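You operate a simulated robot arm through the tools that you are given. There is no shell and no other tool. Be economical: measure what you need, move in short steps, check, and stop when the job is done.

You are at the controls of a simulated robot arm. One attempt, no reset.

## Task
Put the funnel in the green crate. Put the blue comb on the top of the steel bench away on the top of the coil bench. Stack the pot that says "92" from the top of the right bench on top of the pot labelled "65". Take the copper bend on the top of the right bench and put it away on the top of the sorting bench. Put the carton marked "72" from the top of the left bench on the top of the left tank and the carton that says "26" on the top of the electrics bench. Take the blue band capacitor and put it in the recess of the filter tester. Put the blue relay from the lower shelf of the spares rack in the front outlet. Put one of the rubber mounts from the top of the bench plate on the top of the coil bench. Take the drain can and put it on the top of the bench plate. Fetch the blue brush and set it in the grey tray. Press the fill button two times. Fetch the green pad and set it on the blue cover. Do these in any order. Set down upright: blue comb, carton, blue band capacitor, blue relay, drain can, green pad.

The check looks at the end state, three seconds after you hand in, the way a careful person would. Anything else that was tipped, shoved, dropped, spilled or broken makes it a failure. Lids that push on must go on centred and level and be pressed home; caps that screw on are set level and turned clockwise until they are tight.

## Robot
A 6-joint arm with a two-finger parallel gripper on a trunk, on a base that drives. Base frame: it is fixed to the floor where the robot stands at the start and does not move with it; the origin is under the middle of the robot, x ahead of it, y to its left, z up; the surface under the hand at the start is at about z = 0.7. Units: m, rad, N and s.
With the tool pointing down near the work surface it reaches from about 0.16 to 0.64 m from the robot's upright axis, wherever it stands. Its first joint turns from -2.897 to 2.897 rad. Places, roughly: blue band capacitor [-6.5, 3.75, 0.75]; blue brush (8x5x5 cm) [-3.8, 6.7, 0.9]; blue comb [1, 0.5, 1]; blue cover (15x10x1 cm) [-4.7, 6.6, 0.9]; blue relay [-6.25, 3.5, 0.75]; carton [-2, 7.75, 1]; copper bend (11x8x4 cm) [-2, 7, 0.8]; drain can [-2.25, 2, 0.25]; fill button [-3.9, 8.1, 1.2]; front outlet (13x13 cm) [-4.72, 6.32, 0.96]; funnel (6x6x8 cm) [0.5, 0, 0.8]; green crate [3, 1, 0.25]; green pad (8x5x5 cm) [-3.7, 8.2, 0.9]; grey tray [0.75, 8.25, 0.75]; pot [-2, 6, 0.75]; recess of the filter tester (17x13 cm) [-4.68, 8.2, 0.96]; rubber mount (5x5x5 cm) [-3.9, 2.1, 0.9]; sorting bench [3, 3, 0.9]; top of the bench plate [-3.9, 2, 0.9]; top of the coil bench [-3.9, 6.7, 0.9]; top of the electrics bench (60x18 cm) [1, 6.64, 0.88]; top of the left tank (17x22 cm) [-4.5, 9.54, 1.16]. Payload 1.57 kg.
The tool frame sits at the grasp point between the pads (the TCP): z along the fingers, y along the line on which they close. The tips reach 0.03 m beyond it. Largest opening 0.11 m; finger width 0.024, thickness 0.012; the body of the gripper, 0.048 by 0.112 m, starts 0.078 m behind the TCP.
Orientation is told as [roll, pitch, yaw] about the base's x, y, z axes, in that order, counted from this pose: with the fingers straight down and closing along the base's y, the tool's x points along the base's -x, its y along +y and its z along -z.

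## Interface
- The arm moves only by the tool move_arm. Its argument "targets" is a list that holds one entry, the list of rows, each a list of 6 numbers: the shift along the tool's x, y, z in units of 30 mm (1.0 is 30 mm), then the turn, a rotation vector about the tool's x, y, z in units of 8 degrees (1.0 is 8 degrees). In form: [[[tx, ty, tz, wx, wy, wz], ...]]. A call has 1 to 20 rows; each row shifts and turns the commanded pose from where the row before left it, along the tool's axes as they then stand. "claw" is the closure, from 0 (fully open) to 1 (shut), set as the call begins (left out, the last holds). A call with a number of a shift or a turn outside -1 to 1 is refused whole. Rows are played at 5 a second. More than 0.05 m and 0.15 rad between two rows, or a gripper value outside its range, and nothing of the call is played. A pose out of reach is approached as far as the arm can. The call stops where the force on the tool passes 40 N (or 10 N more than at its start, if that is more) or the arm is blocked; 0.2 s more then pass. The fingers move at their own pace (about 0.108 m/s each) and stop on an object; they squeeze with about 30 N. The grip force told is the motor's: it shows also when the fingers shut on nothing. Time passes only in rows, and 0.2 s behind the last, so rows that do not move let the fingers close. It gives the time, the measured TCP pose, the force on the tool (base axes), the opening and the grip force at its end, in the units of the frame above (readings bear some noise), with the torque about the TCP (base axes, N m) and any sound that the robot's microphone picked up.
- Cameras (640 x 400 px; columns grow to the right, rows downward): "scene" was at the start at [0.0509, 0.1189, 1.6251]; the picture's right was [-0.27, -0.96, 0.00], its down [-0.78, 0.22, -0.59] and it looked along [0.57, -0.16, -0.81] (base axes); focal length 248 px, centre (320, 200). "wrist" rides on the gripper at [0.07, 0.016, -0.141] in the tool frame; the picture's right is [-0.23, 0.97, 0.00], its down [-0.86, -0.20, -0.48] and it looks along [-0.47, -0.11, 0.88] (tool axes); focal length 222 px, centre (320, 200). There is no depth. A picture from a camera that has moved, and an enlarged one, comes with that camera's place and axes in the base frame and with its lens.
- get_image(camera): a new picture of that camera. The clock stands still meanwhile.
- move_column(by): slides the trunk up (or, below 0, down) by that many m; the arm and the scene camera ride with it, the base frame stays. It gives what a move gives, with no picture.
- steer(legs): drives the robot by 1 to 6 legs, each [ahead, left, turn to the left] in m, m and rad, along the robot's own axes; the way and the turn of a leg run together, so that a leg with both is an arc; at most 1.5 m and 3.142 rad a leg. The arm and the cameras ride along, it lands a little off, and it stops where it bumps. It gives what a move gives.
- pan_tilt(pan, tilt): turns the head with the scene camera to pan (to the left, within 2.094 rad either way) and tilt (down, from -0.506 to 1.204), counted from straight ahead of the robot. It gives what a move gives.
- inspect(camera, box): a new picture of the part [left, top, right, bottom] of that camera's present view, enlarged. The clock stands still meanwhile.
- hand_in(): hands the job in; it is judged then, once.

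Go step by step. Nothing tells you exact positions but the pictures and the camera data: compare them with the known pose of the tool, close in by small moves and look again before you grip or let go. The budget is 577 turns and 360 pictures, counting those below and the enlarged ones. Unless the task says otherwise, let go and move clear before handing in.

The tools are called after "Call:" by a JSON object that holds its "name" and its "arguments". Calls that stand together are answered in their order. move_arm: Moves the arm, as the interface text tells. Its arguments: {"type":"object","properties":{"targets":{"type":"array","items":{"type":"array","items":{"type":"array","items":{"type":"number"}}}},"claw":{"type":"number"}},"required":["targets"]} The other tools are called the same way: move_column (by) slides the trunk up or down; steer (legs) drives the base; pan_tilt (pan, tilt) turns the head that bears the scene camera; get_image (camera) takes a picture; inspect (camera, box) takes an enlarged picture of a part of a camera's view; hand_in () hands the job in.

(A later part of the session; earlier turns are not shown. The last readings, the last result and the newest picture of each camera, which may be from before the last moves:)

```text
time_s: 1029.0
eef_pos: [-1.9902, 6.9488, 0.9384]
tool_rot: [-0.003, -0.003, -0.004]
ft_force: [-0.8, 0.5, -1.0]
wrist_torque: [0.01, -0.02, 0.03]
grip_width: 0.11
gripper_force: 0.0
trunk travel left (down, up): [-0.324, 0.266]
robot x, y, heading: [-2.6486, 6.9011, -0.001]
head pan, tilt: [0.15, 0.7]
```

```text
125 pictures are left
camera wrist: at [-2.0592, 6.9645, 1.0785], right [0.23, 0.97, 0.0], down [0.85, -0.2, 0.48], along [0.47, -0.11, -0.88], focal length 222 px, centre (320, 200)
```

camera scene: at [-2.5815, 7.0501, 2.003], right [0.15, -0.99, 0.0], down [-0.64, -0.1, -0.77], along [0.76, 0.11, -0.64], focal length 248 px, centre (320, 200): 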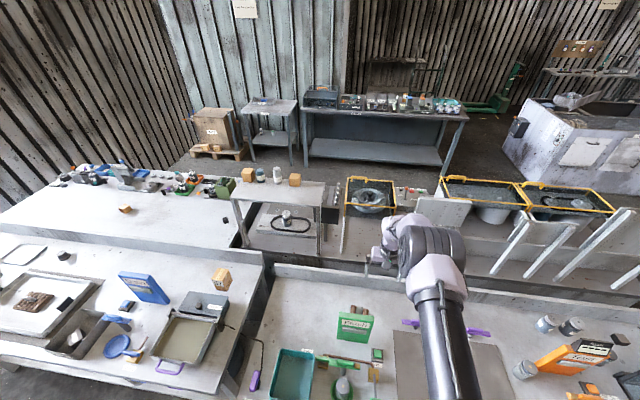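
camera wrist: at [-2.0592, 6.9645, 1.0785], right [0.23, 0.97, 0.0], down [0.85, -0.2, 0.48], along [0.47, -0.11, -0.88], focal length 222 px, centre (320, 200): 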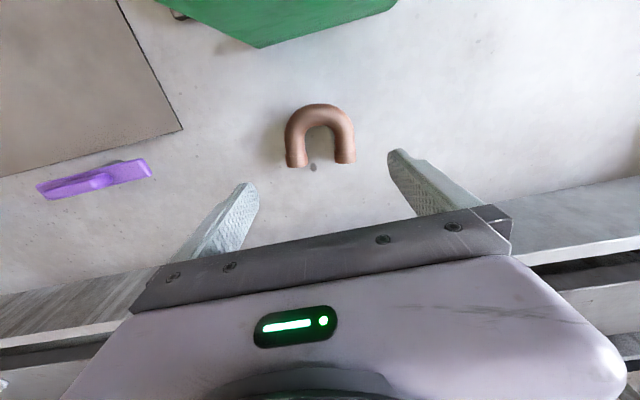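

Call:
{"name": "move_column", "arguments": {"by": -0.107}}

Call:
{"name": "move_arm", "arguments": {"targets": [[[0, 0, 0, 0, 0, 0], [0, 0, 0, 0, 0, 0], [0, 0, 0, 0, 0, 0], [0, 0, 0, 0, 0, 0]]], "claw": 1}}

Call:
{"name": "get_image", "arguments": {"camera": "wrist"}}

```text
time_s: 1030.4
eef_pos: [-1.9894, 6.9488, 0.8294]
tool_rot: [-0.004, -0.002, -0.004]
ft_force: [-0.6, -0.6, 0.6]
wrist_torque: [0.03, -0.03, 0.02]
grip_width: 0.11
gripper_force: 0.0
trunk travel left (down, up): [-0.217, 0.373]
robot x, y, heading: [-2.6442, 6.8961, -0.002]
head pan, tilt: [0.15, 0.7]
```

```text
time_s: 1031.4
eef_pos: [-1.9895, 6.9485, 0.8305]
tool_rot: [-0.002, -0.002, -0.003]
ft_force: [-0.9, 0.5, 1.3]
wrist_torque: [0.02, -0.01, -0.07]
grip_width: 0.0884
gripper_force: 30.5
trunk travel left (down, up): [-0.217, 0.373]
robot x, y, heading: [-2.643, 6.8993, 0.001]
head pan, tilt: [0.15, 0.7]
```

```text
124 pictures are left
camera wrist: at [-2.0592, 6.9646, 0.9715], right [0.23, 0.97, 0.0], down [0.85, -0.2, 0.48], along [0.47, -0.11, -0.88], focal length 222 px, centre (320, 200)
```

wrist: 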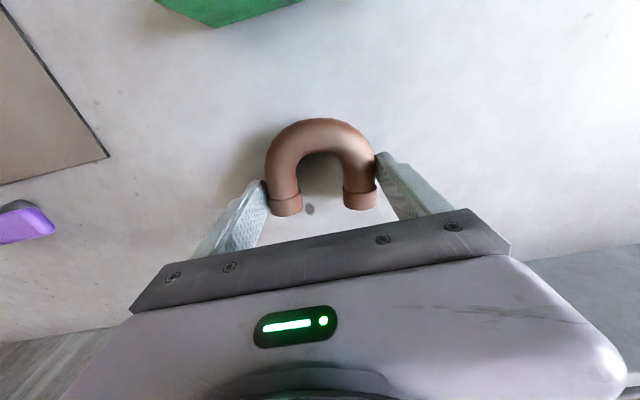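

Gripped. I lift, retract and drive toward the sorting bench at [3, 3].

Call:
{"name": "move_column", "arguments": {"by": 0.35}}

Call:
{"name": "move_arm", "arguments": {"targets": [[[0.15, 0, 0, 0, 0, 0], [0.3, 0, 0, 0, 0, 0], [0.5, -0.2, 0, 0, 0, 0], [0.7, -0.3, 0, 0, 0, 0], [0.7, -0.3, 0, 0, 0, 0], [0.7, -0.3, 0, 0, 0, 0], [0.7, -0.3, 0, 0, 0, 0], [0.7, 0, 0, 0, 0, 0], [0, 0, 0, 0, 0, 0]]]}}

Call:
{"name": "steer", "arguments": {"legs": [[-0.34, 0, 0], [0, -0.9, 0], [0, -0.88, 0], [1.3, 0, 0], [1.33, 0, 0], [0, -1.25, 0]]}}

Call:
{"name": "get_image", "arguments": {"camera": "wrist"}}

```text
time_s: 1034.8
eef_pos: [-1.9897, 6.9473, 1.1797]
tool_rot: [-0.003, 0.0, -0.003]
ft_force: [-0.6, -0.4, -0.8]
wrist_torque: [0.04, -0.02, -0.04]
grip_width: 0.0882
gripper_force: 29.7
trunk travel left (down, up): [-0.567, 0.023]
robot x, y, heading: [-2.6482, 6.9001, 0.002]
head pan, tilt: [0.15, 0.7]
```

```text
time_s: 1036.8
eef_pos: [-2.1233, 6.9073, 1.1801]
tool_rot: [-0.002, -0.002, -0.003]
ft_force: [-0.4, -0.3, -1.6]
wrist_torque: [-0.01, 0.01, 0.04]
grip_width: 0.0883
gripper_force: 30.1
trunk travel left (down, up): [-0.567, 0.023]
robot x, y, heading: [-2.6434, 6.8998, -0.005]
head pan, tilt: [0.15, 0.7]
```

```text
time_s: 1066.0
eef_pos: [0.1558, 3.8671, 1.1817]
tool_rot: [-0.002, -0.002, -0.016]
ft_force: [0.2, -0.8, -1.5]
wrist_torque: [0.03, -0.03, -0.01]
grip_width: 0.0871
gripper_force: 30.1
trunk travel left (down, up): [-0.567, 0.023]
robot x, y, heading: [-0.3675, 3.8623, -0.016]
head pan, tilt: [0.15, 0.7]
```

```text
123 pictures are left
camera wrist: at [0.0854, 3.8845, 1.3213], right [0.24, 0.97, 0.0], down [0.85, -0.21, 0.48], along [0.47, -0.12, -0.88], focal length 222 px, centre (320, 200)
```

wrist: 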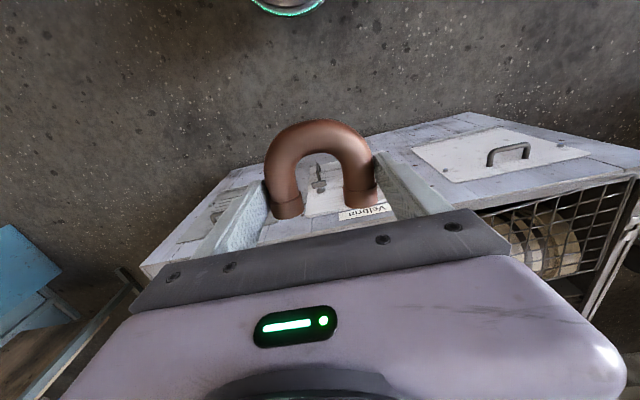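

Call:
{"name": "steer", "arguments": {"legs": [[0, -1.26, 0.016], [1.15, 0, 0], [1.15, 0, 0]]}}

Call:
{"name": "pan_tilt", "arguments": {"pan": 0.25, "tilt": 0.65}}

Call:
{"name": "get_image", "arguments": {"camera": "scene"}}

```text
time_s: 1083.2
eef_pos: [2.4543, 2.6173, 1.1804]
tool_rot: [-0.002, -0.002, -0.007]
ft_force: [-0.4, 0.6, -2.4]
wrist_torque: [0.0, -0.01, 0.04]
grip_width: 0.0864
gripper_force: 30.2
trunk travel left (down, up): [-0.567, 0.023]
robot x, y, heading: [1.9339, 2.6068, -0.008]
head pan, tilt: [0.15, 0.7]
```

```text
time_s: 1083.9
eef_pos: [2.4545, 2.6177, 1.18]
tool_rot: [-0.004, -0.003, -0.006]
ft_force: [-0.6, 0.4, -1.8]
wrist_torque: [0.01, -0.03, -0.03]
grip_width: 0.0864
gripper_force: 30.1
trunk travel left (down, up): [-0.567, 0.023]
robot x, y, heading: [1.932, 2.611, -0.005]
head pan, tilt: [0.25, 0.649]
```

```text
122 pictures are left
camera scene: at [1.9974, 2.7711, 1.9903], right [0.24, -0.97, 0.0], down [-0.59, -0.15, -0.8], along [0.77, 0.19, -0.6], focal length 248 px, centre (320, 200)
```

scene: 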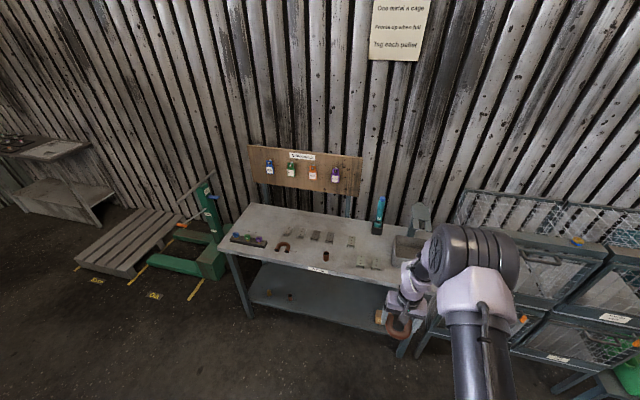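

Call:
{"name": "inspect", "arguments": {"camera": "scene", "box": [215, 185, 435, 300]}}

```text
2.91 times, centred on (325, 242) of scene
camera zoom: at [1.9974, 2.7711, 1.9903], right [0.24, -0.97, 0.0], down [-0.59, -0.15, -0.8], along [0.77, 0.19, -0.6], focal length 722 px, centre (306, 76)
```

zoom: 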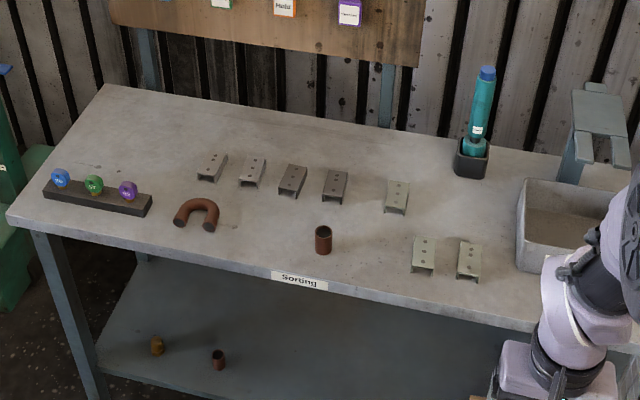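

Free spot on the sorting bench between the other bend and the small sleeve: ≈[2.90, 3.07]. I drive there.

Call:
{"name": "steer", "arguments": {"legs": [[0, 0.46, 0], [0.4, 0, 0]]}}

Call:
{"name": "get_image", "arguments": {"camera": "wrist"}}

Call:
{"name": "get_image", "arguments": {"camera": "scene"}}

```text
time_s: 1088.7
eef_pos: [2.8529, 3.0703, 1.1807]
tool_rot: [-0.003, 0.0, -0.011]
ft_force: [0.4, 0.8, -1.7]
wrist_torque: [0.0, 0.0, -0.05]
grip_width: 0.0862
gripper_force: 29.8
trunk travel left (down, up): [-0.567, 0.023]
robot x, y, heading: [2.331, 3.0663, -0.006]
head pan, tilt: [0.25, 0.649]
```

```text
120 pictures are left
camera wrist: at [2.7837, 3.0871, 1.3213], right [0.24, 0.97, 0.0], down [0.85, -0.21, 0.48], along [0.47, -0.12, -0.88], focal length 222 px, centre (320, 200)
```

wrist: 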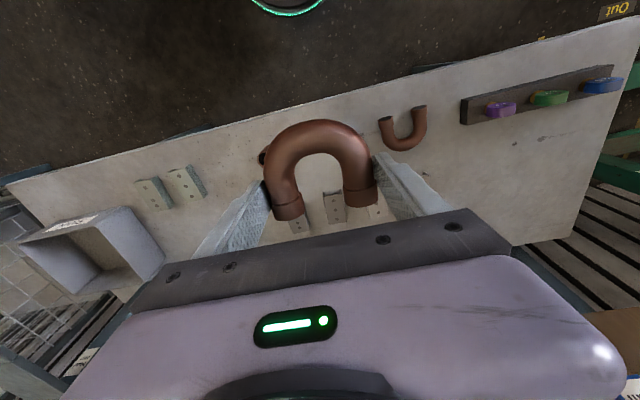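

```text
119 pictures are left
camera scene: at [2.3969, 3.2251, 1.9903], right [0.24, -0.97, 0.0], down [-0.59, -0.14, -0.8], along [0.77, 0.19, -0.6], focal length 248 px, centre (320, 200)
```

scene: 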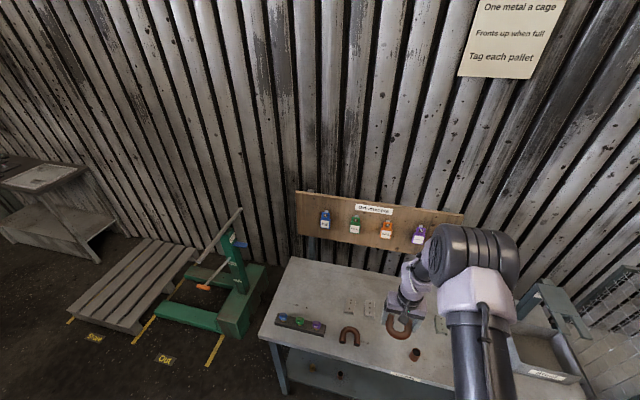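

Call:
{"name": "move_arm", "arguments": {"targets": [[[-0.6, 0.1, 0, 0, 0, 0], [-0.6, 0.1, 0, 0, 0, 0], [-0.6, 0.07, 0, 0, 0, 0], [0, 0, 0, 0, 0, 0]]]}}

Call:
{"name": "move_column", "arguments": {"by": -0.2}}

Call:
{"name": "get_image", "arguments": {"camera": "wrist"}}

```text
time_s: 1089.7
eef_pos: [2.9078, 3.0774, 1.1805]
tool_rot: [-0.004, -0.002, -0.012]
ft_force: [0.8, -0.3, -1.0]
wrist_torque: [-0.01, -0.03, -0.01]
grip_width: 0.0862
gripper_force: 29.7
trunk travel left (down, up): [-0.567, 0.023]
robot x, y, heading: [2.3332, 3.0643, -0.01]
head pan, tilt: [0.25, 0.649]
```

```text
time_s: 1091.9
eef_pos: [2.9069, 3.0776, 0.9811]
tool_rot: [-0.002, -0.001, -0.01]
ft_force: [0.0, 0.5, -2.8]
wrist_torque: [0.05, 0.0, 0.0]
grip_width: 0.0862
gripper_force: 30.0
trunk travel left (down, up): [-0.367, 0.223]
robot x, y, heading: [2.3295, 3.0638, -0.01]
head pan, tilt: [0.25, 0.649]
```

```text
118 pictures are left
camera wrist: at [2.8376, 3.094, 1.1214], right [0.24, 0.97, 0.0], down [0.85, -0.21, 0.48], along [0.47, -0.12, -0.88], focal length 222 px, centre (320, 200)
```

wrist: 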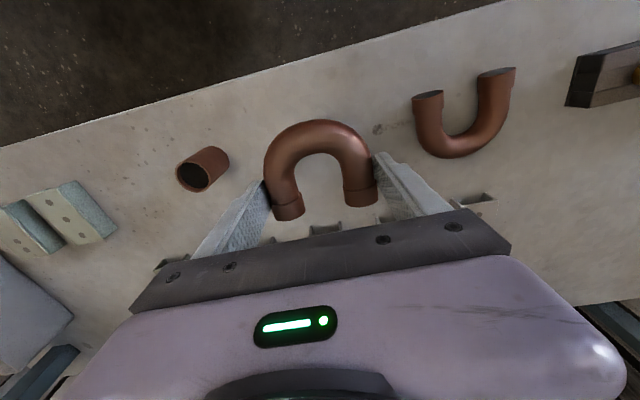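

Call:
{"name": "move_column", "arguments": {"by": -0.03}}

Call:
{"name": "move_arm", "arguments": {"targets": [[[0, 0, 0.12, 0, 0, 0], [0, 0, 0.12, 0, 0, 0], [0, 0, 0.12, 0, 0, 0], [0, 0, 0.12, 0, 0, 0], [0, 0, 0, 0, 0, 0]]]}}

```text
time_s: 1092.7
eef_pos: [2.9078, 3.0774, 0.9509]
tool_rot: [-0.004, -0.001, -0.009]
ft_force: [-0.2, 0.8, -0.4]
wrist_torque: [-0.01, -0.01, -0.01]
grip_width: 0.086
gripper_force: 29.8
trunk travel left (down, up): [-0.337, 0.253]
robot x, y, heading: [2.3324, 3.0658, -0.007]
head pan, tilt: [0.25, 0.649]
```

```text
time_s: 1093.9
eef_pos: [2.908, 3.0762, 0.9351]
tool_rot: [-0.002, -0.002, -0.009]
ft_force: [0.9, -0.1, -1.9]
wrist_torque: [0.0, -0.03, -0.02]
grip_width: 0.0862
gripper_force: 29.5
trunk travel left (down, up): [-0.337, 0.253]
robot x, y, heading: [2.3276, 3.0649, -0.006]
head pan, tilt: [0.25, 0.649]
```

Call:
{"name": "move_arm", "arguments": {"targets": [[[0, 0, 0.1, 0, 0, 0], [0, 0, 0.1, 0, 0, 0], [0, 0, 0.1, 0, 0, 0], [0, 0, 0.1, 0, 0, 0], [0, 0, 0, 0, 0, 0]]]}}

Call:
{"name": "move_arm", "arguments": {"targets": [[[0, 0, 0.1, 0, 0, 0], [0, 0, 0.1, 0, 0, 0], [0, 0, 0.1, 0, 0, 0], [0, 0, 0.1, 0, 0, 0], [0, 0, 0, 0, 0, 0]]]}}

Call:
{"name": "get_image", "arguments": {"camera": "wrist"}}

```text
time_s: 1095.1
eef_pos: [2.9074, 3.0778, 0.9238]
tool_rot: [-0.004, -0.004, -0.011]
ft_force: [-0.1, 0.0, -1.6]
wrist_torque: [0.01, -0.03, 0.0]
grip_width: 0.0862
gripper_force: 29.7
trunk travel left (down, up): [-0.337, 0.253]
robot x, y, heading: [2.3309, 3.0671, -0.004]
head pan, tilt: [0.25, 0.649]
```

```text
time_s: 1096.3
eef_pos: [2.9074, 3.0782, 0.912]
tool_rot: [-0.003, -0.001, -0.009]
ft_force: [-0.5, -0.2, -2.0]
wrist_torque: [-0.03, -0.05, -0.02]
grip_width: 0.0864
gripper_force: 29.9
trunk travel left (down, up): [-0.337, 0.253]
robot x, y, heading: [2.3298, 3.0644, -0.01]
head pan, tilt: [0.25, 0.649]
```

```text
117 pictures are left
camera wrist: at [2.8378, 3.0941, 1.053], right [0.24, 0.97, 0.0], down [0.85, -0.21, 0.48], along [0.47, -0.12, -0.88], focal length 222 px, centre (320, 200)
```

wrist: 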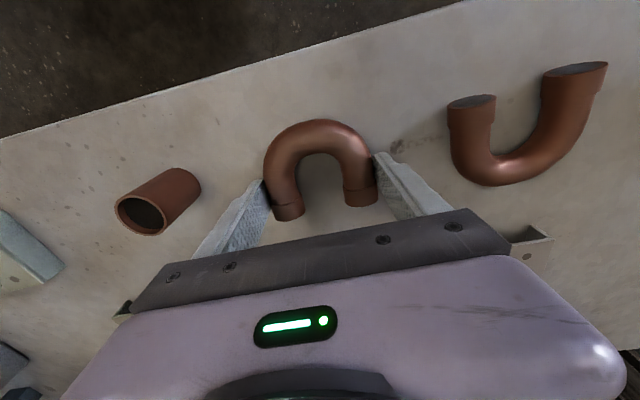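

Call:
{"name": "move_arm", "arguments": {"targets": [[[0, 0, 0.12, 0, 0, 0], [0, 0, 0.12, 0, 0, 0], [0, 0, 0.12, 0, 0, 0], [0, 0, 0.12, 0, 0, 0], [0, 0, 0.12, 0, 0, 0], [0, 0, 0, 0, 0, 0]]]}}

Call:
{"name": "move_arm", "arguments": {"targets": [[[0, 0, 0.1, 0, 0, 0], [0, 0, 0.1, 0, 0, 0], [0, 0, 0.1, 0, 0, 0], [0, 0, 0.1, 0, 0, 0], [0, 0, 0.1, 0, 0, 0], [0, 0, 0, 0, 0, 0]]]}}

```text
time_s: 1096.9
eef_pos: [2.9081, 3.0774, 0.9096]
tool_rot: [-0.001, -0.011, -0.012]
ft_force: [-11.2, -0.5, 27.0]
wrist_torque: [1.07, 0.61, 0.46]
grip_width: 0.0859
gripper_force: 30.0
trunk travel left (down, up): [-0.337, 0.253]
robot x, y, heading: [2.3294, 3.0692, -0.01]
head pan, tilt: [0.25, 0.649]
stopped in row 3: the force on the tool passed its limit at 46 N (the readings are from after the stop); the commanded pose is now the measured one
```

```text
time_s: 1097.2
eef_pos: [2.9094, 3.0777, 0.9105]
tool_rot: [0.001, -0.01, -0.01]
ft_force: [-9.6, -0.1, 26.9]
wrist_torque: [1.02, 0.67, 0.34]
grip_width: 0.086
gripper_force: 29.9
trunk travel left (down, up): [-0.337, 0.253]
robot x, y, heading: [2.3286, 3.0642, -0.007]
head pan, tilt: [0.25, 0.649]
stopped in row 1: the force on the tool passed its limit at 44 N (the readings are from after the stop); the commanded pose is now the measured one
```

Contact at the bench. I release and rise.

Call:
{"name": "move_arm", "arguments": {"targets": [[[0, 0, -0.06, 0, 0, 0], [0, 0, 0, 0, 0, 0], [0, 0, 0, 0, 0, 0]]], "claw": 0.07}}

Call:
{"name": "move_column", "arguments": {"by": 0.25}}

Call:
{"name": "get_image", "arguments": {"camera": "wrist"}}

```text
time_s: 1098.0
eef_pos: [2.9096, 3.0775, 0.9097]
tool_rot: [-0.002, -0.009, -0.013]
ft_force: [-0.7, -7.5, 13.0]
wrist_torque: [0.41, 0.18, 0.12]
grip_width: 0.0955
gripper_force: 0.1
trunk travel left (down, up): [-0.337, 0.253]
robot x, y, heading: [2.3286, 3.0652, -0.007]
head pan, tilt: [0.25, 0.649]
```

```text
time_s: 1100.6
eef_pos: [2.9108, 3.0778, 1.1606]
tool_rot: [-0.001, -0.007, -0.013]
ft_force: [-0.5, -0.4, -0.7]
wrist_torque: [-0.03, 0.04, -0.01]
grip_width: 0.102
gripper_force: 0.1
trunk travel left (down, up): [-0.587, 0.003]
robot x, y, heading: [2.3298, 3.0683, -0.004]
head pan, tilt: [0.25, 0.649]
```

```text
116 pictures are left
camera wrist: at [2.84, 3.0942, 1.2996], right [0.24, 0.97, 0.0], down [0.85, -0.21, 0.49], along [0.47, -0.12, -0.87], focal length 222 px, centre (320, 200)
```

wrist: 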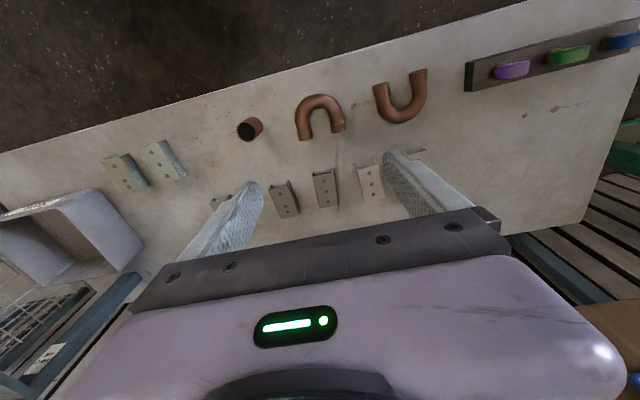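

Bend is on the sorting bench. Now the drain can: I drive back west to [-0.5, 1.7] and face −x.

Call:
{"name": "move_arm", "arguments": {"targets": [[[0.3, 0, 0, 0, 0, 0], [0.6, 0, 0, 0, 0, 0], [0.7, 0, 0, 0, 0, 0], [0.7, 0, 0, 0, 0, 0], [0, 0, 0, 0, 0, 0]]], "claw": 0}}

Call:
{"name": "steer", "arguments": {"legs": [[-0.4, 0, 0], [0, -0.46, 0], [-1.2, 0, 0], [-1.25, 0, 0], [0, -0.9, 0], [0, 0, 3.14]]}}

Call:
{"name": "pan_tilt", "arguments": {"pan": 0, "tilt": 0.6}}

Call:
{"name": "get_image", "arguments": {"camera": "scene"}}

```text
time_s: 1101.8
eef_pos: [2.8416, 3.0782, 1.1586]
tool_rot: [-0.002, -0.008, -0.01]
ft_force: [0.1, 0.5, 1.1]
wrist_torque: [0.0, 0.04, -0.02]
grip_width: 0.1098
gripper_force: 0.1
trunk travel left (down, up): [-0.587, 0.003]
robot x, y, heading: [2.3293, 3.066, -0.011]
head pan, tilt: [0.25, 0.649]
```

```text
time_s: 1130.0
eef_pos: [-1.0374, 1.7082, 1.1591]
tool_rot: [-0.002, -0.008, -3.128]
ft_force: [0.7, 0.4, -0.8]
wrist_torque: [-0.02, 0.0, 0.0]
grip_width: 0.1098
gripper_force: 0.0
trunk travel left (down, up): [-0.587, 0.003]
robot x, y, heading: [-0.529, 1.7352, -3.127]
head pan, tilt: [0.25, 0.649]
```

```text
time_s: 1130.8
eef_pos: [-1.037, 1.7094, 1.1593]
tool_rot: [-0.002, -0.009, -3.128]
ft_force: [0.0, -0.7, 0.7]
wrist_torque: [0.03, 0.0, 0.01]
grip_width: 0.11
gripper_force: 0.1
trunk travel left (down, up): [-0.587, 0.003]
robot x, y, heading: [-0.5293, 1.7355, -3.124]
head pan, tilt: [0.0, 0.6]
```

```text
115 pictures are left
camera scene: at [-0.5927, 1.5929, 2.0146], right [-0.02, 1.0, 0.0], down [0.56, 0.01, -0.82], along [-0.82, -0.02, -0.57], focal length 248 px, centre (320, 200)
```

scene: 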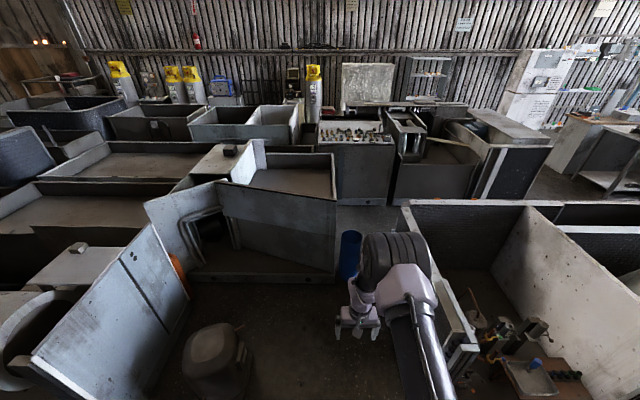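

Call:
{"name": "inspect", "arguments": {"camera": "scene", "box": [280, 90, 440, 290]}}

Call:
{"name": "inspect", "arguments": {"camera": "scene", "box": [310, 115, 400, 165]}}

```text
2.00 times, centred on (360, 190) of scene
camera zoom: at [-0.5927, 1.5929, 2.0146], right [-0.02, 1.0, 0.0], down [0.56, 0.01, -0.82], along [-0.82, -0.02, -0.57], focal length 496 px, centre (240, 220)
```

zoom: 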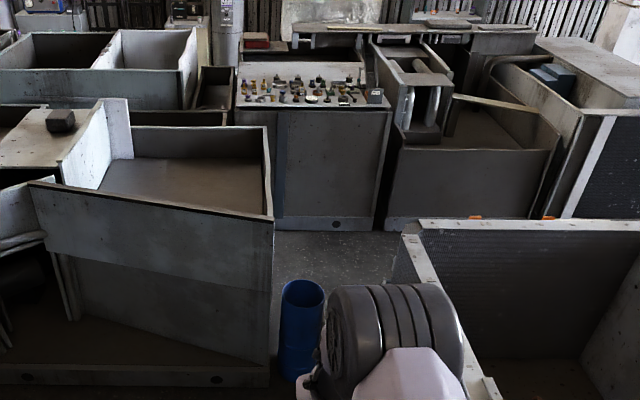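

```text
7.11 times, centred on (355, 140) of scene
camera zoom: at [-0.5927, 1.5929, 2.0146], right [-0.02, 1.0, 0.0], down [0.56, 0.01, -0.82], along [-0.82, -0.02, -0.57], focal length 1765 px, centre (71, 627)
```

zoom: 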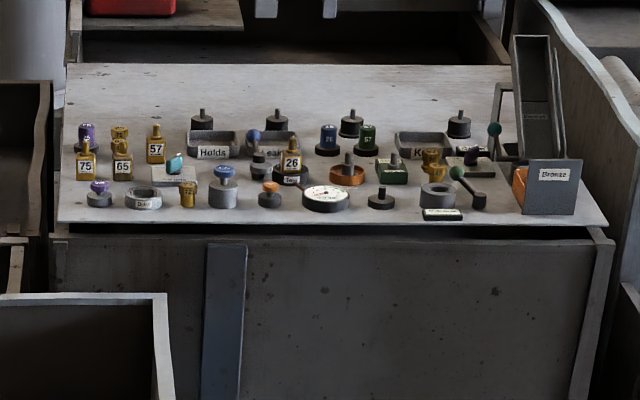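

The can stands in a narrow gap; the passage from the north (x≈-2.85) looks wider. I drive round via y≈5.05 and look south.

Call:
{"name": "steer", "arguments": {"legs": [[0, -1.5, -0.015], [0, -1.5, 0], [0, -0.3, 0], [1.2, 0, 0], [1.1, 0, 0], [0, 0, 1.57]]}}

Call:
{"name": "get_image", "arguments": {"camera": "scene"}}

```text
time_s: 1161.6
eef_pos: [-2.8064, 4.5261, 1.16]
tool_rot: [-0.002, -0.009, -1.58]
ft_force: [-0.5, 0.3, -0.2]
wrist_torque: [0.03, 0.03, 0.03]
grip_width: 0.1101
gripper_force: 0.1
trunk travel left (down, up): [-0.587, 0.003]
robot x, y, heading: [-2.8193, 5.035, -1.576]
head pan, tilt: [0.0, 0.6]
```

```text
112 pictures are left
camera scene: at [-2.6801, 4.9665, 2.0146], right [-1.0, 0.01, 0.0], down [0.0, 0.56, -0.83], along [-0.01, -0.83, -0.56], focal length 248 px, centre (320, 200)
```

scene: 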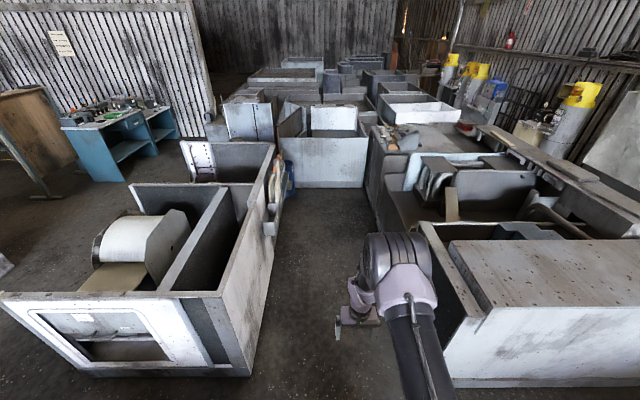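

The north passage (x≈-3.5…-2.2) is clear down to y≈1.65. I drive down it.

Call:
{"name": "steer", "arguments": {"legs": [[1.2, 0, 0], [1.1, 0, 0]]}}

Call:
{"name": "pan_tilt", "arguments": {"pan": 0.4, "tilt": 0.85}}

Call:
{"name": "get_image", "arguments": {"camera": "scene"}}

Call:
{"name": "pan_tilt", "arguments": {"pan": -0.8, "tilt": 0.7}}

Call:
{"name": "get_image", "arguments": {"camera": "scene"}}

```text
time_s: 1172.8
eef_pos: [-2.8255, 2.2515, 1.1587]
tool_rot: [-0.001, -0.008, -1.578]
ft_force: [-0.1, -0.5, -0.5]
wrist_torque: [-0.03, 0.01, 0.02]
grip_width: 0.1099
gripper_force: 0.1
trunk travel left (down, up): [-0.587, 0.003]
robot x, y, heading: [-2.8402, 2.7614, -1.577]
head pan, tilt: [0.0, 0.6]
```

```text
time_s: 1173.6
eef_pos: [-2.8245, 2.2529, 1.1597]
tool_rot: [-0.002, -0.009, -1.579]
ft_force: [0.0, 0.1, -0.7]
wrist_torque: [0.01, -0.02, 0.01]
grip_width: 0.11
gripper_force: 0.0
trunk travel left (down, up): [-0.587, 0.003]
robot x, y, heading: [-2.8394, 2.7639, -1.577]
head pan, tilt: [0.4, 0.85]
```

```text
111 pictures are left
camera scene: at [-2.6694, 2.7084, 1.9938], right [-0.92, -0.38, 0.0], down [-0.29, 0.69, -0.66], along [0.25, -0.61, -0.75], focal length 248 px, centre (320, 200)
```

scene: 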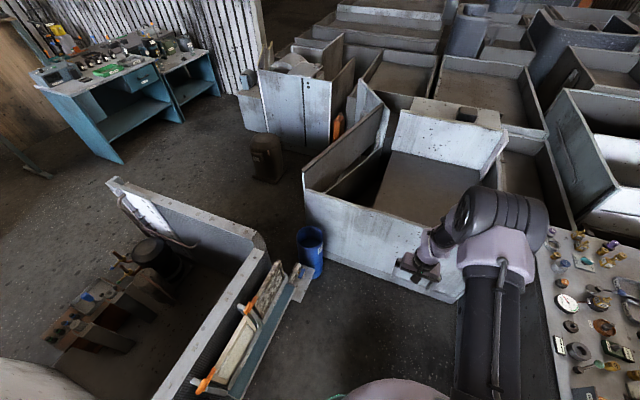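

```text
time_s: 1175.0
eef_pos: [-2.8247, 2.2522, 1.1588]
tool_rot: [-0.002, -0.009, -1.58]
ft_force: [0.1, -0.8, 0.4]
wrist_torque: [-0.04, -0.01, -0.03]
grip_width: 0.11
gripper_force: 0.1
trunk travel left (down, up): [-0.587, 0.003]
robot x, y, heading: [-2.8395, 2.7655, -1.575]
head pan, tilt: [-0.799, 0.7]
```

```text
110 pictures are left
camera scene: at [-2.7606, 2.7214, 2.006], right [-0.69, 0.72, 0.0], down [0.46, 0.45, -0.76], along [-0.55, -0.53, -0.64], focal length 248 px, centre (320, 200)
```

scene: 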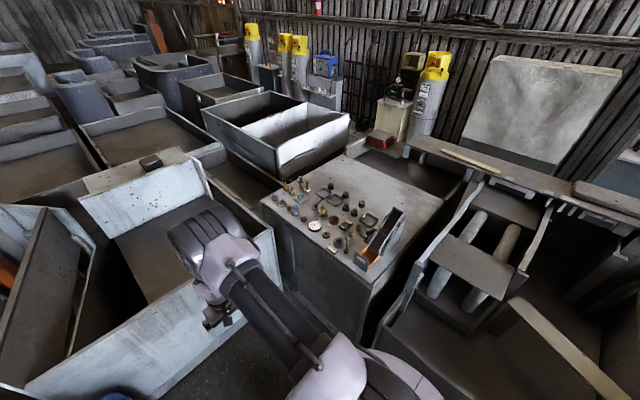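

Call:
{"name": "pan_tilt", "arguments": {"pan": 0.5, "tilt": 0.85}}

Call:
{"name": "inspect", "arguments": {"camera": "scene", "box": [280, 200, 420, 300]}}

Call:
{"name": "inspect", "arguments": {"camera": "scene", "box": [0, 0, 640, 400]}}

```text
time_s: 1176.5
eef_pos: [-2.8251, 2.2512, 1.1597]
tool_rot: [-0.002, -0.008, -1.579]
ft_force: [0.0, -0.3, -0.1]
wrist_torque: [0.02, 0.01, -0.01]
grip_width: 0.1102
gripper_force: 0.0
trunk travel left (down, up): [-0.587, 0.003]
robot x, y, heading: [-2.8402, 2.7632, -1.573]
head pan, tilt: [0.499, 0.85]
```

```text
4.00 times, centred on (350, 250) of scene
camera zoom: at [-2.6624, 2.7115, 1.9937], right [-0.88, -0.47, 0.0], down [-0.36, 0.66, -0.66], along [0.31, -0.58, -0.75], focal length 993 px, centre (200, 0)
```

zoom: 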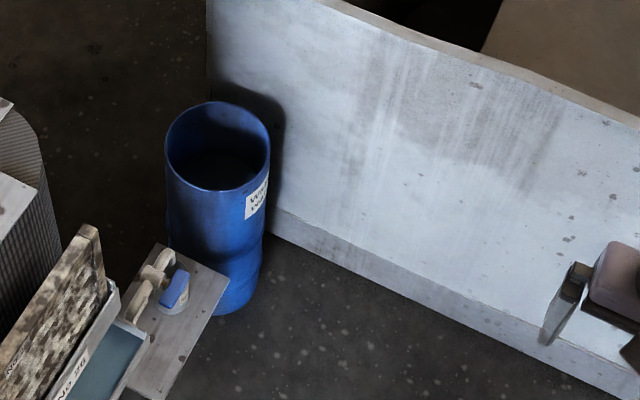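

```text
1.00 times, centred on (320, 200) of scene (not enlarged: the box is as wide or as high as the picture)
camera zoom: at [-2.6624, 2.7115, 1.9937], right [-0.88, -0.47, 0.0], down [-0.36, 0.66, -0.66], along [0.31, -0.58, -0.75], focal length 248 px, centre (320, 200)
```

zoom: 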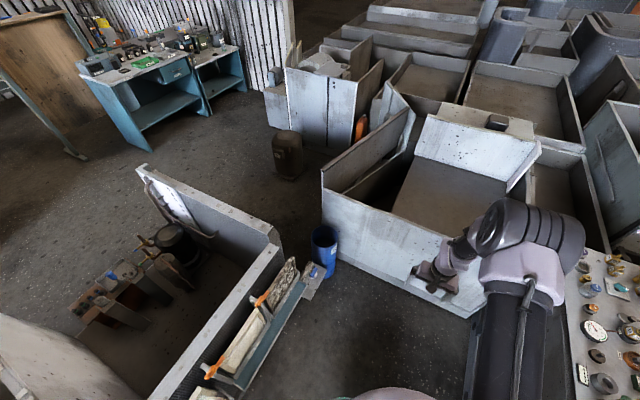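

Call:
{"name": "inspect", "arguments": {"camera": "scene", "box": [285, 255, 345, 305]}}

Call:
{"name": "inspect", "arguments": {"camera": "scene", "box": [305, 215, 350, 260]}}

```text
8.00 times, centred on (315, 280) of scene
camera zoom: at [-2.6624, 2.7115, 1.9937], right [-0.88, -0.47, 0.0], down [-0.36, 0.66, -0.66], along [0.31, -0.58, -0.75], focal length 1985 px, centre (360, -440)
```

zoom: 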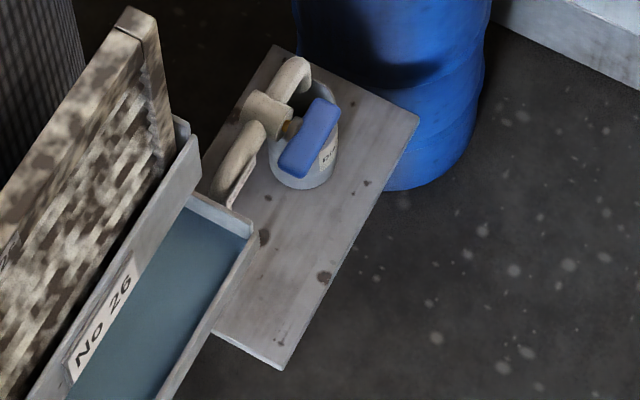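

```text
8.89 times, centred on (328, 238) of scene
camera zoom: at [-2.6624, 2.7115, 1.9937], right [-0.88, -0.47, 0.0], down [-0.36, 0.66, -0.66], along [0.31, -0.58, -0.75], focal length 2206 px, centre (253, -133)
```

zoom: 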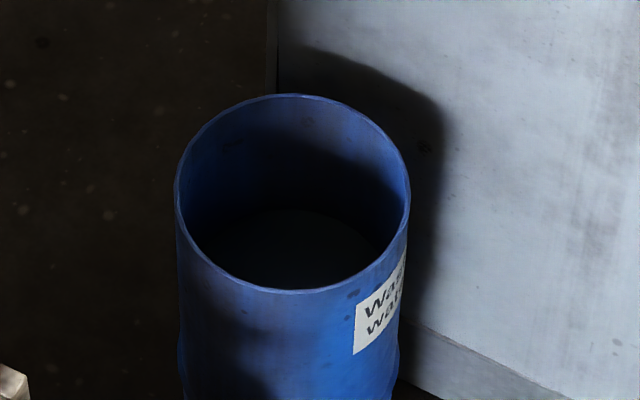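

The blue bin is "Waste water"; the drain can is the small pale can under the tap with the blue lever, on a low plate at ≈[-2.24, 2.03]. I turn to face +x and bring the wrist camera over it.

Call:
{"name": "steer", "arguments": {"legs": [[0, 0, 1.575], [0, -0.65, 0]]}}

Call:
{"name": "pan_tilt", "arguments": {"pan": 0, "tilt": 1.0}}

Call:
{"name": "get_image", "arguments": {"camera": "scene"}}

Call:
{"name": "get_image", "arguments": {"camera": "wrist"}}

```text
time_s: 1184.0
eef_pos: [-2.3332, 2.1261, 1.1597]
tool_rot: [-0.003, -0.009, -0.013]
ft_force: [-0.4, -0.4, -0.9]
wrist_torque: [-0.01, 0.0, 0.03]
grip_width: 0.1101
gripper_force: 0.1
trunk travel left (down, up): [-0.587, 0.003]
robot x, y, heading: [-2.848, 2.1128, -0.009]
head pan, tilt: [0.499, 0.85]
```

```text
time_s: 1184.9
eef_pos: [-2.3339, 2.126, 1.1595]
tool_rot: [-0.003, -0.009, -0.014]
ft_force: [-1.0, 0.8, -0.7]
wrist_torque: [-0.01, 0.01, 0.02]
grip_width: 0.1102
gripper_force: 0.0
trunk travel left (down, up): [-0.587, 0.003]
robot x, y, heading: [-2.8446, 2.1133, -0.012]
head pan, tilt: [0.0, 1.0]
```

```text
105 pictures are left
camera scene: at [-2.7928, 2.2523, 1.9826], right [-0.01, -1.0, 0.0], down [-0.84, 0.01, -0.54], along [0.54, -0.01, -0.84], focal length 248 px, centre (320, 200)
```

scene: 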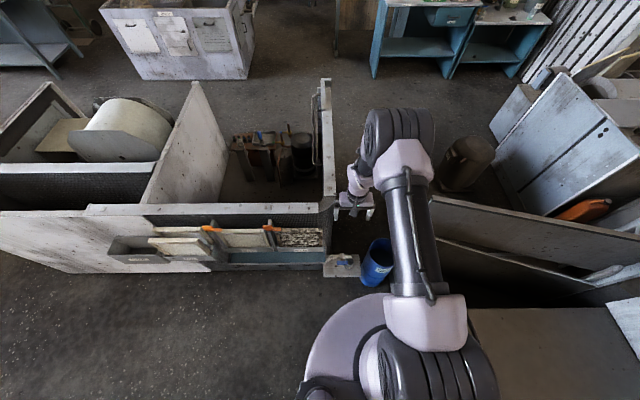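

```text
104 pictures are left
camera wrist: at [-2.4039, 2.1426, 1.2995], right [0.24, 0.97, 0.0], down [0.85, -0.21, 0.49], along [0.47, -0.12, -0.87], focal length 222 px, centre (320, 200)
```

wrist: 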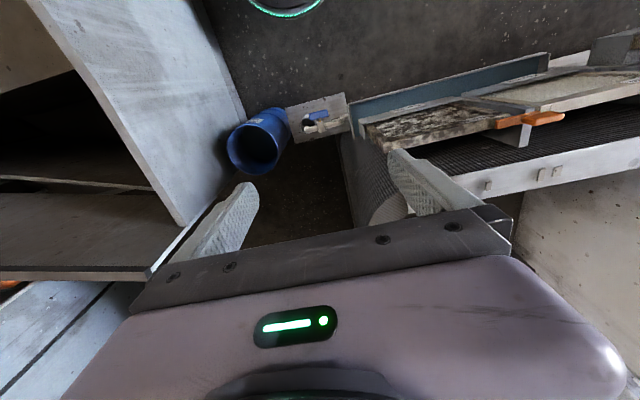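

Call:
{"name": "inspect", "arguments": {"camera": "scene", "box": [315, 240, 385, 290]}}

Call:
{"name": "inspect", "arguments": {"camera": "wrist", "box": [270, 80, 380, 160]}}

```text
8.00 times, centred on (350, 265) of scene
camera zoom: at [-2.7928, 2.2523, 1.9826], right [-0.01, -1.0, 0.0], down [-0.84, 0.01, -0.54], along [0.54, -0.01, -0.84], focal length 1985 px, centre (80, -320)
```

zoom: 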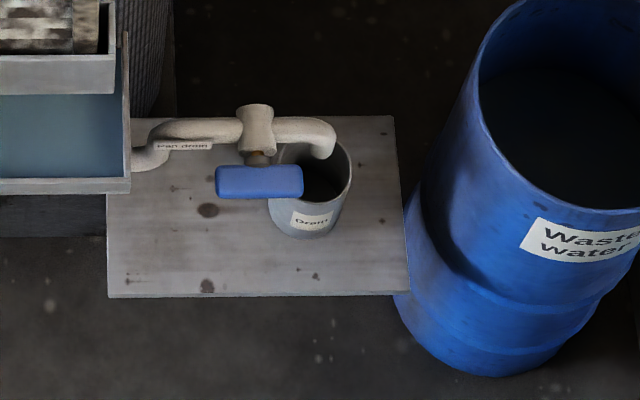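

```text
5.00 times, centred on (325, 120) of wrist
camera zoom: at [-2.4039, 2.1426, 1.2995], right [0.24, 0.97, 0.0], down [0.85, -0.21, 0.49], along [0.47, -0.12, -0.87], focal length 1111 px, centre (295, 600)
```

zoom: 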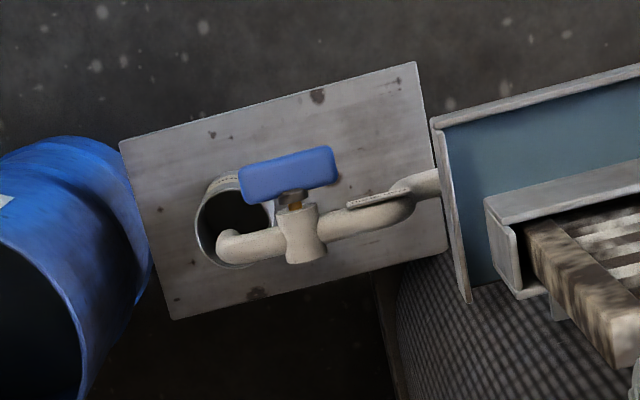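

The grey can labelled "Drain" has its rim at [-2.261, 2.054, 0.41], Ø≈68 mm, on a plate at z≈0.317, under a spout and blue lever. I'll grip it from the west with the tool tilted 45°, passing below the lever. First align and tilt.

Call:
{"name": "steer", "arguments": {"legs": [[0.0, -0.06, 0.01]]}}

Call:
{"name": "move_arm", "arguments": {"targets": [[[0, -0.2, 0, 0, -0.7, 0], [0, -0.2, 0, 0, -0.7, 0], [0, 0, 0, 0, -0.7, 0], [0, 0, 0, 0, -0.7, 0], [0, 0, 0, 0, -0.7, 0], [0, 0, 0, 0, -0.7, 0], [0, 0, 0, 0, -0.7, 0], [0, 0, 0, 0, -0.7, 0], [0, 0, 0, 0, 0, 0]]], "claw": 0.05}}

```text
time_s: 1185.8
eef_pos: [-2.3338, 2.0712, 1.1588]
tool_rot: [-0.001, -0.008, -0.003]
ft_force: [-0.1, -0.7, 0.1]
wrist_torque: [0.01, -0.02, 0.01]
grip_width: 0.11
gripper_force: 0.1
trunk travel left (down, up): [-0.587, 0.003]
robot x, y, heading: [-2.8426, 2.0567, -0.003]
head pan, tilt: [0.0, 1.0]
```

```text
time_s: 1187.8
eef_pos: [-2.3341, 2.0596, 1.1585]
tool_rot: [-0.002, -0.789, -0.001]
ft_force: [0.9, 0.2, -0.3]
wrist_torque: [-0.04, -0.01, 0.04]
grip_width: 0.1046
gripper_force: 0.0
trunk travel left (down, up): [-0.587, 0.003]
robot x, y, heading: [-2.8432, 2.0567, -0.004]
head pan, tilt: [0.0, 1.0]
```

Call:
{"name": "steer", "arguments": {"legs": [[-0.1, 0, 0]]}}

Call:
{"name": "move_column", "arguments": {"by": -0.4}}

Call:
{"name": "move_column", "arguments": {"by": -0.18}}

Call:
{"name": "get_image", "arguments": {"camera": "wrist"}}

Call:
{"name": "get_image", "arguments": {"camera": "scene"}}

```text
time_s: 1189.0
eef_pos: [-2.4329, 2.0598, 1.1602]
tool_rot: [-0.004, -0.79, -0.004]
ft_force: [0.2, 0.4, 0.5]
wrist_torque: [-0.01, 0.02, -0.03]
grip_width: 0.1044
gripper_force: 0.0
trunk travel left (down, up): [-0.587, 0.003]
robot x, y, heading: [-2.9432, 2.0552, 0.002]
head pan, tilt: [0.0, 1.0]
```

```text
time_s: 1192.8
eef_pos: [-2.4319, 2.0597, 0.7585]
tool_rot: [-0.004, -0.79, -0.002]
ft_force: [0.2, 0.6, 0.3]
wrist_torque: [0.01, -0.02, 0.01]
grip_width: 0.1044
gripper_force: 0.1
trunk travel left (down, up): [-0.187, 0.403]
robot x, y, heading: [-2.9415, 2.0561, 0.001]
head pan, tilt: [0.0, 1.0]
```

```text
time_s: 1194.8
eef_pos: [-2.4321, 2.0594, 0.5796]
tool_rot: [-0.003, -0.79, -0.002]
ft_force: [0.2, 0.1, -0.6]
wrist_torque: [0.03, -0.02, -0.04]
grip_width: 0.1042
gripper_force: 0.1
trunk travel left (down, up): [-0.007, 0.583]
robot x, y, heading: [-2.9454, 2.052, 0.002]
head pan, tilt: [0.0, 1.0]
```

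```text
101 pictures are left
camera wrist: at [-2.5817, 2.0761, 0.6288], right [0.16, 0.97, 0.16], down [0.26, -0.2, 0.94], along [0.95, -0.11, -0.29], focal length 222 px, centre (320, 200)
```

wrist: 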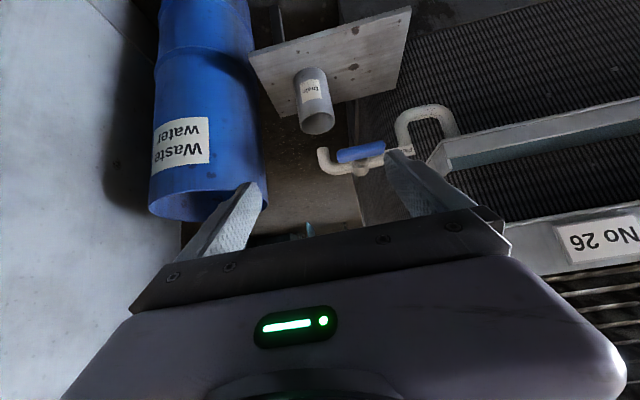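

```text
100 pictures are left
camera scene: at [-2.893, 2.1935, 1.4027], right [0.0, -1.0, 0.0], down [-0.84, 0.0, -0.54], along [0.54, 0.0, -0.84], focal length 248 px, centre (320, 200)
```

scene: 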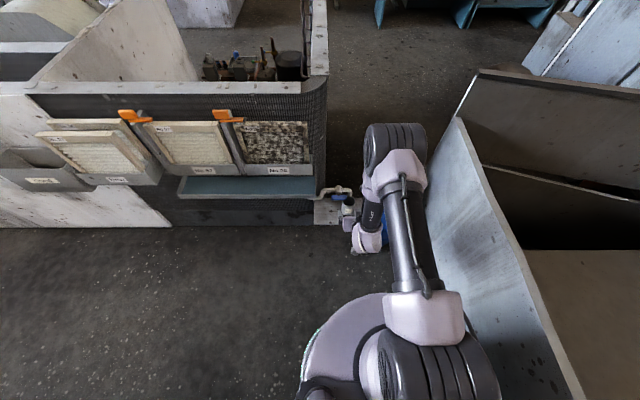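

The view shows a clear gap between can rim and spout. I lower the arm to z≈0.362 while still west of the plate.

Call:
{"name": "move_arm", "arguments": {"targets": [[[0.64, 0, 0.64, 0, 0, 0], [0.64, 0, 0.64, 0, 0, 0], [0.64, 0, 0.64, 0, 0, 0], [0.64, 0, 0.64, 0, 0, 0], [0.64, 0, 0.64, 0, 0, 0], [0.64, 0, 0.64, 0, 0, 0], [0.64, 0, 0.64, 0, 0, 0], [0.6, 0, 0.6, 0, 0, 0], [0, 0, 0, 0, 0, 0]]]}}

Call:
{"name": "get_image", "arguments": {"camera": "wrist"}}

```text
time_s: 1196.8
eef_pos: [-2.4309, 2.06, 0.3645]
tool_rot: [-0.005, -0.791, -0.002]
ft_force: [-0.3, -0.3, -1.0]
wrist_torque: [0.05, 0.04, 0.0]
grip_width: 0.1044
gripper_force: 0.1
trunk travel left (down, up): [-0.007, 0.583]
robot x, y, heading: [-2.9462, 2.0557, -0.003]
head pan, tilt: [0.0, 1.0]
```

```text
99 pictures are left
camera wrist: at [-2.5803, 2.075, 0.4132], right [0.16, 0.97, 0.16], down [0.26, -0.2, 0.94], along [0.95, -0.11, -0.29], focal length 222 px, centre (320, 200)
```

wrist: 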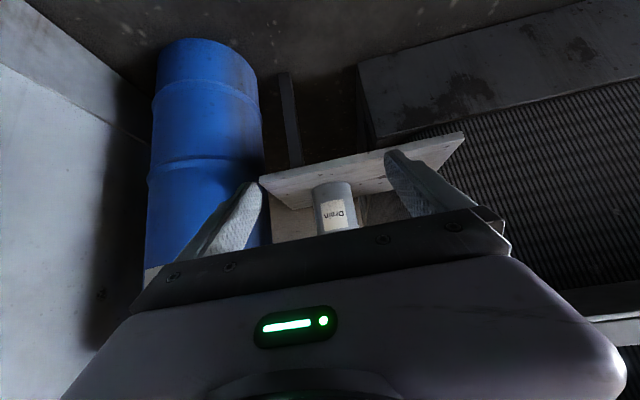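

Call:
{"name": "steer", "arguments": {"legs": [[0.09, 0, 0.003]]}}

Call:
{"name": "get_image", "arguments": {"camera": "wrist"}}

Call:
{"name": "inspect", "arguments": {"camera": "scene", "box": [300, 150, 420, 270]}}

```text
time_s: 1197.9
eef_pos: [-2.342, 2.0598, 0.3652]
tool_rot: [-0.005, -0.792, -0.001]
ft_force: [-0.4, 0.3, 0.5]
wrist_torque: [0.0, -0.02, -0.02]
grip_width: 0.1045
gripper_force: 0.1
trunk travel left (down, up): [-0.007, 0.583]
robot x, y, heading: [-2.8518, 2.0553, -0.005]
head pan, tilt: [0.0, 1.0]
```

```text
98 pictures are left
camera wrist: at [-2.491, 2.0761, 0.4135], right [0.16, 0.97, 0.16], down [0.26, -0.2, 0.94], along [0.95, -0.11, -0.29], focal length 222 px, centre (320, 200)
```

wrist: 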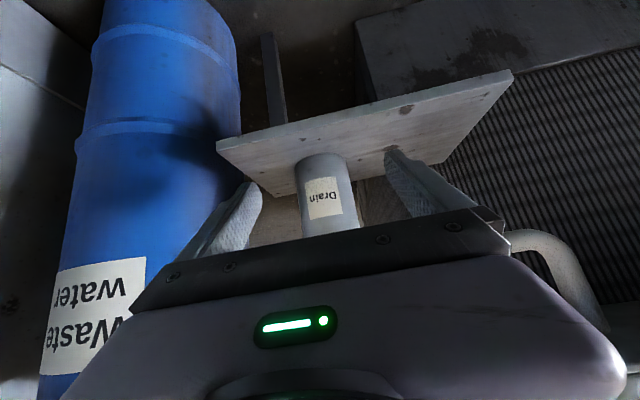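

```text
3.33 times, centred on (360, 210) of scene
camera zoom: at [-2.8041, 2.1937, 1.4026], right [0.0, -1.0, 0.0], down [-0.84, 0.0, -0.54], along [0.54, 0.0, -0.84], focal length 827 px, centre (187, 167)
```

zoom: 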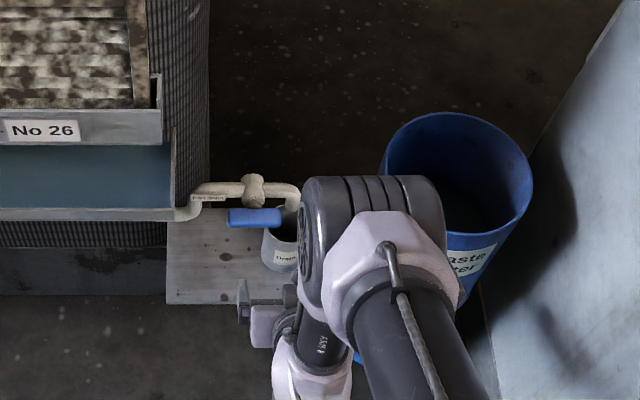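

Call:
{"name": "steer", "arguments": {"legs": [[0.072, 0, 0.003]]}}

Call:
{"name": "get_image", "arguments": {"camera": "wrist"}}

```text
time_s: 1199.0
eef_pos: [-2.2702, 2.0629, 0.3644]
tool_rot: [-0.004, -0.791, 0.003]
ft_force: [0.4, -0.3, 0.6]
wrist_torque: [0.03, 0.02, -0.04]
grip_width: 0.1047
gripper_force: 0.1
trunk travel left (down, up): [-0.007, 0.583]
robot x, y, heading: [-2.7812, 2.0534, 0.01]
head pan, tilt: [0.0, 1.0]
```

```text
96 pictures are left
camera wrist: at [-2.4193, 2.0776, 0.4135], right [0.16, 0.97, 0.16], down [0.26, -0.2, 0.94], along [0.95, -0.11, -0.29], focal length 222 px, centre (320, 200)
```

wrist: 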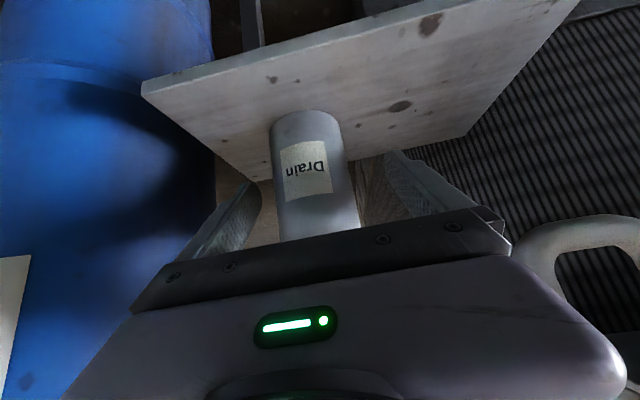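

Call:
{"name": "move_arm", "arguments": {"targets": [[[-0.19, 0, 0.19, 0, 0, 0], [0, 0, 0, 0, 0, 0]]]}}

Call:
{"name": "move_arm", "arguments": {"targets": [[[0, 0, 0, 0, 0, 0], [0, 0, 0, 0, 0, 0], [0, 0, 0, 0, 0, 0], [0, 0, 0, 0, 0, 0]]], "claw": 1}}

Call:
{"name": "get_image", "arguments": {"camera": "wrist"}}

```text
time_s: 1199.5
eef_pos: [-2.2627, 2.0624, 0.3631]
tool_rot: [-0.004, -0.79, 0.004]
ft_force: [0.5, 0.2, 0.2]
wrist_torque: [-0.01, 0.01, -0.03]
grip_width: 0.1045
gripper_force: 0.1
trunk travel left (down, up): [-0.007, 0.583]
robot x, y, heading: [-2.7812, 2.057, 0.002]
head pan, tilt: [0.0, 1.0]
```

```text
time_s: 1200.5
eef_pos: [-2.2614, 2.0624, 0.3635]
tool_rot: [-0.003, -0.787, 0.001]
ft_force: [-0.6, -0.3, 1.1]
wrist_torque: [-0.03, -0.07, 0.02]
grip_width: 0.0578
gripper_force: 30.9
trunk travel left (down, up): [-0.007, 0.583]
robot x, y, heading: [-2.7804, 2.0516, 0.004]
head pan, tilt: [0.0, 1.0]
```

```text
95 pictures are left
camera wrist: at [-2.4113, 2.0776, 0.4129], right [0.16, 0.97, 0.16], down [0.26, -0.2, 0.94], along [0.95, -0.11, -0.29], focal length 222 px, centre (320, 200)
```

wrist: 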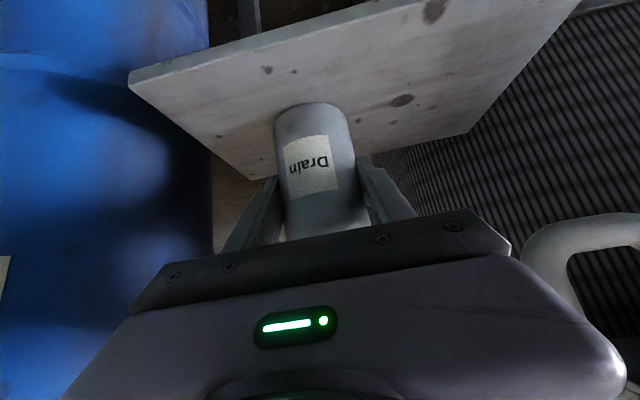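

Gripped (58 mm). I lift 3 mm and back straight out from under the spout.

Call:
{"name": "move_arm", "arguments": {"targets": [[[-0.07, 0, -0.07, 0, 0, 0], [0, 0, 0, 0, 0, 0]]]}}

Call:
{"name": "steer", "arguments": {"legs": [[-0.15, 0, 0]]}}

Call:
{"name": "get_image", "arguments": {"camera": "wrist"}}

```text
time_s: 1201.2
eef_pos: [-2.2614, 2.062, 0.3671]
tool_rot: [-0.004, -0.789, 0.004]
ft_force: [0.3, -0.1, -0.4]
wrist_torque: [0.0, 0.0, 0.01]
grip_width: 0.0597
gripper_force: 30.0
trunk travel left (down, up): [-0.007, 0.583]
robot x, y, heading: [-2.781, 2.0552, 0.007]
head pan, tilt: [0.0, 1.0]
```

```text
time_s: 1202.5
eef_pos: [-2.413, 2.0612, 0.366]
tool_rot: [-0.005, -0.789, 0.001]
ft_force: [0.2, -0.5, -0.6]
wrist_torque: [0.0, 0.02, -0.03]
grip_width: 0.0593
gripper_force: 29.9
trunk travel left (down, up): [-0.007, 0.583]
robot x, y, heading: [-2.9315, 2.0547, 0.001]
head pan, tilt: [0.0, 1.0]
```

```text
94 pictures are left
camera wrist: at [-2.5616, 2.0766, 0.416], right [0.16, 0.97, 0.16], down [0.26, -0.2, 0.94], along [0.95, -0.11, -0.29], focal length 222 px, centre (320, 200)
```

wrist: 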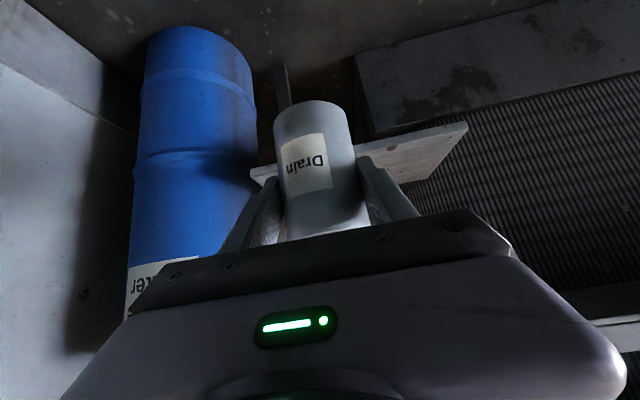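

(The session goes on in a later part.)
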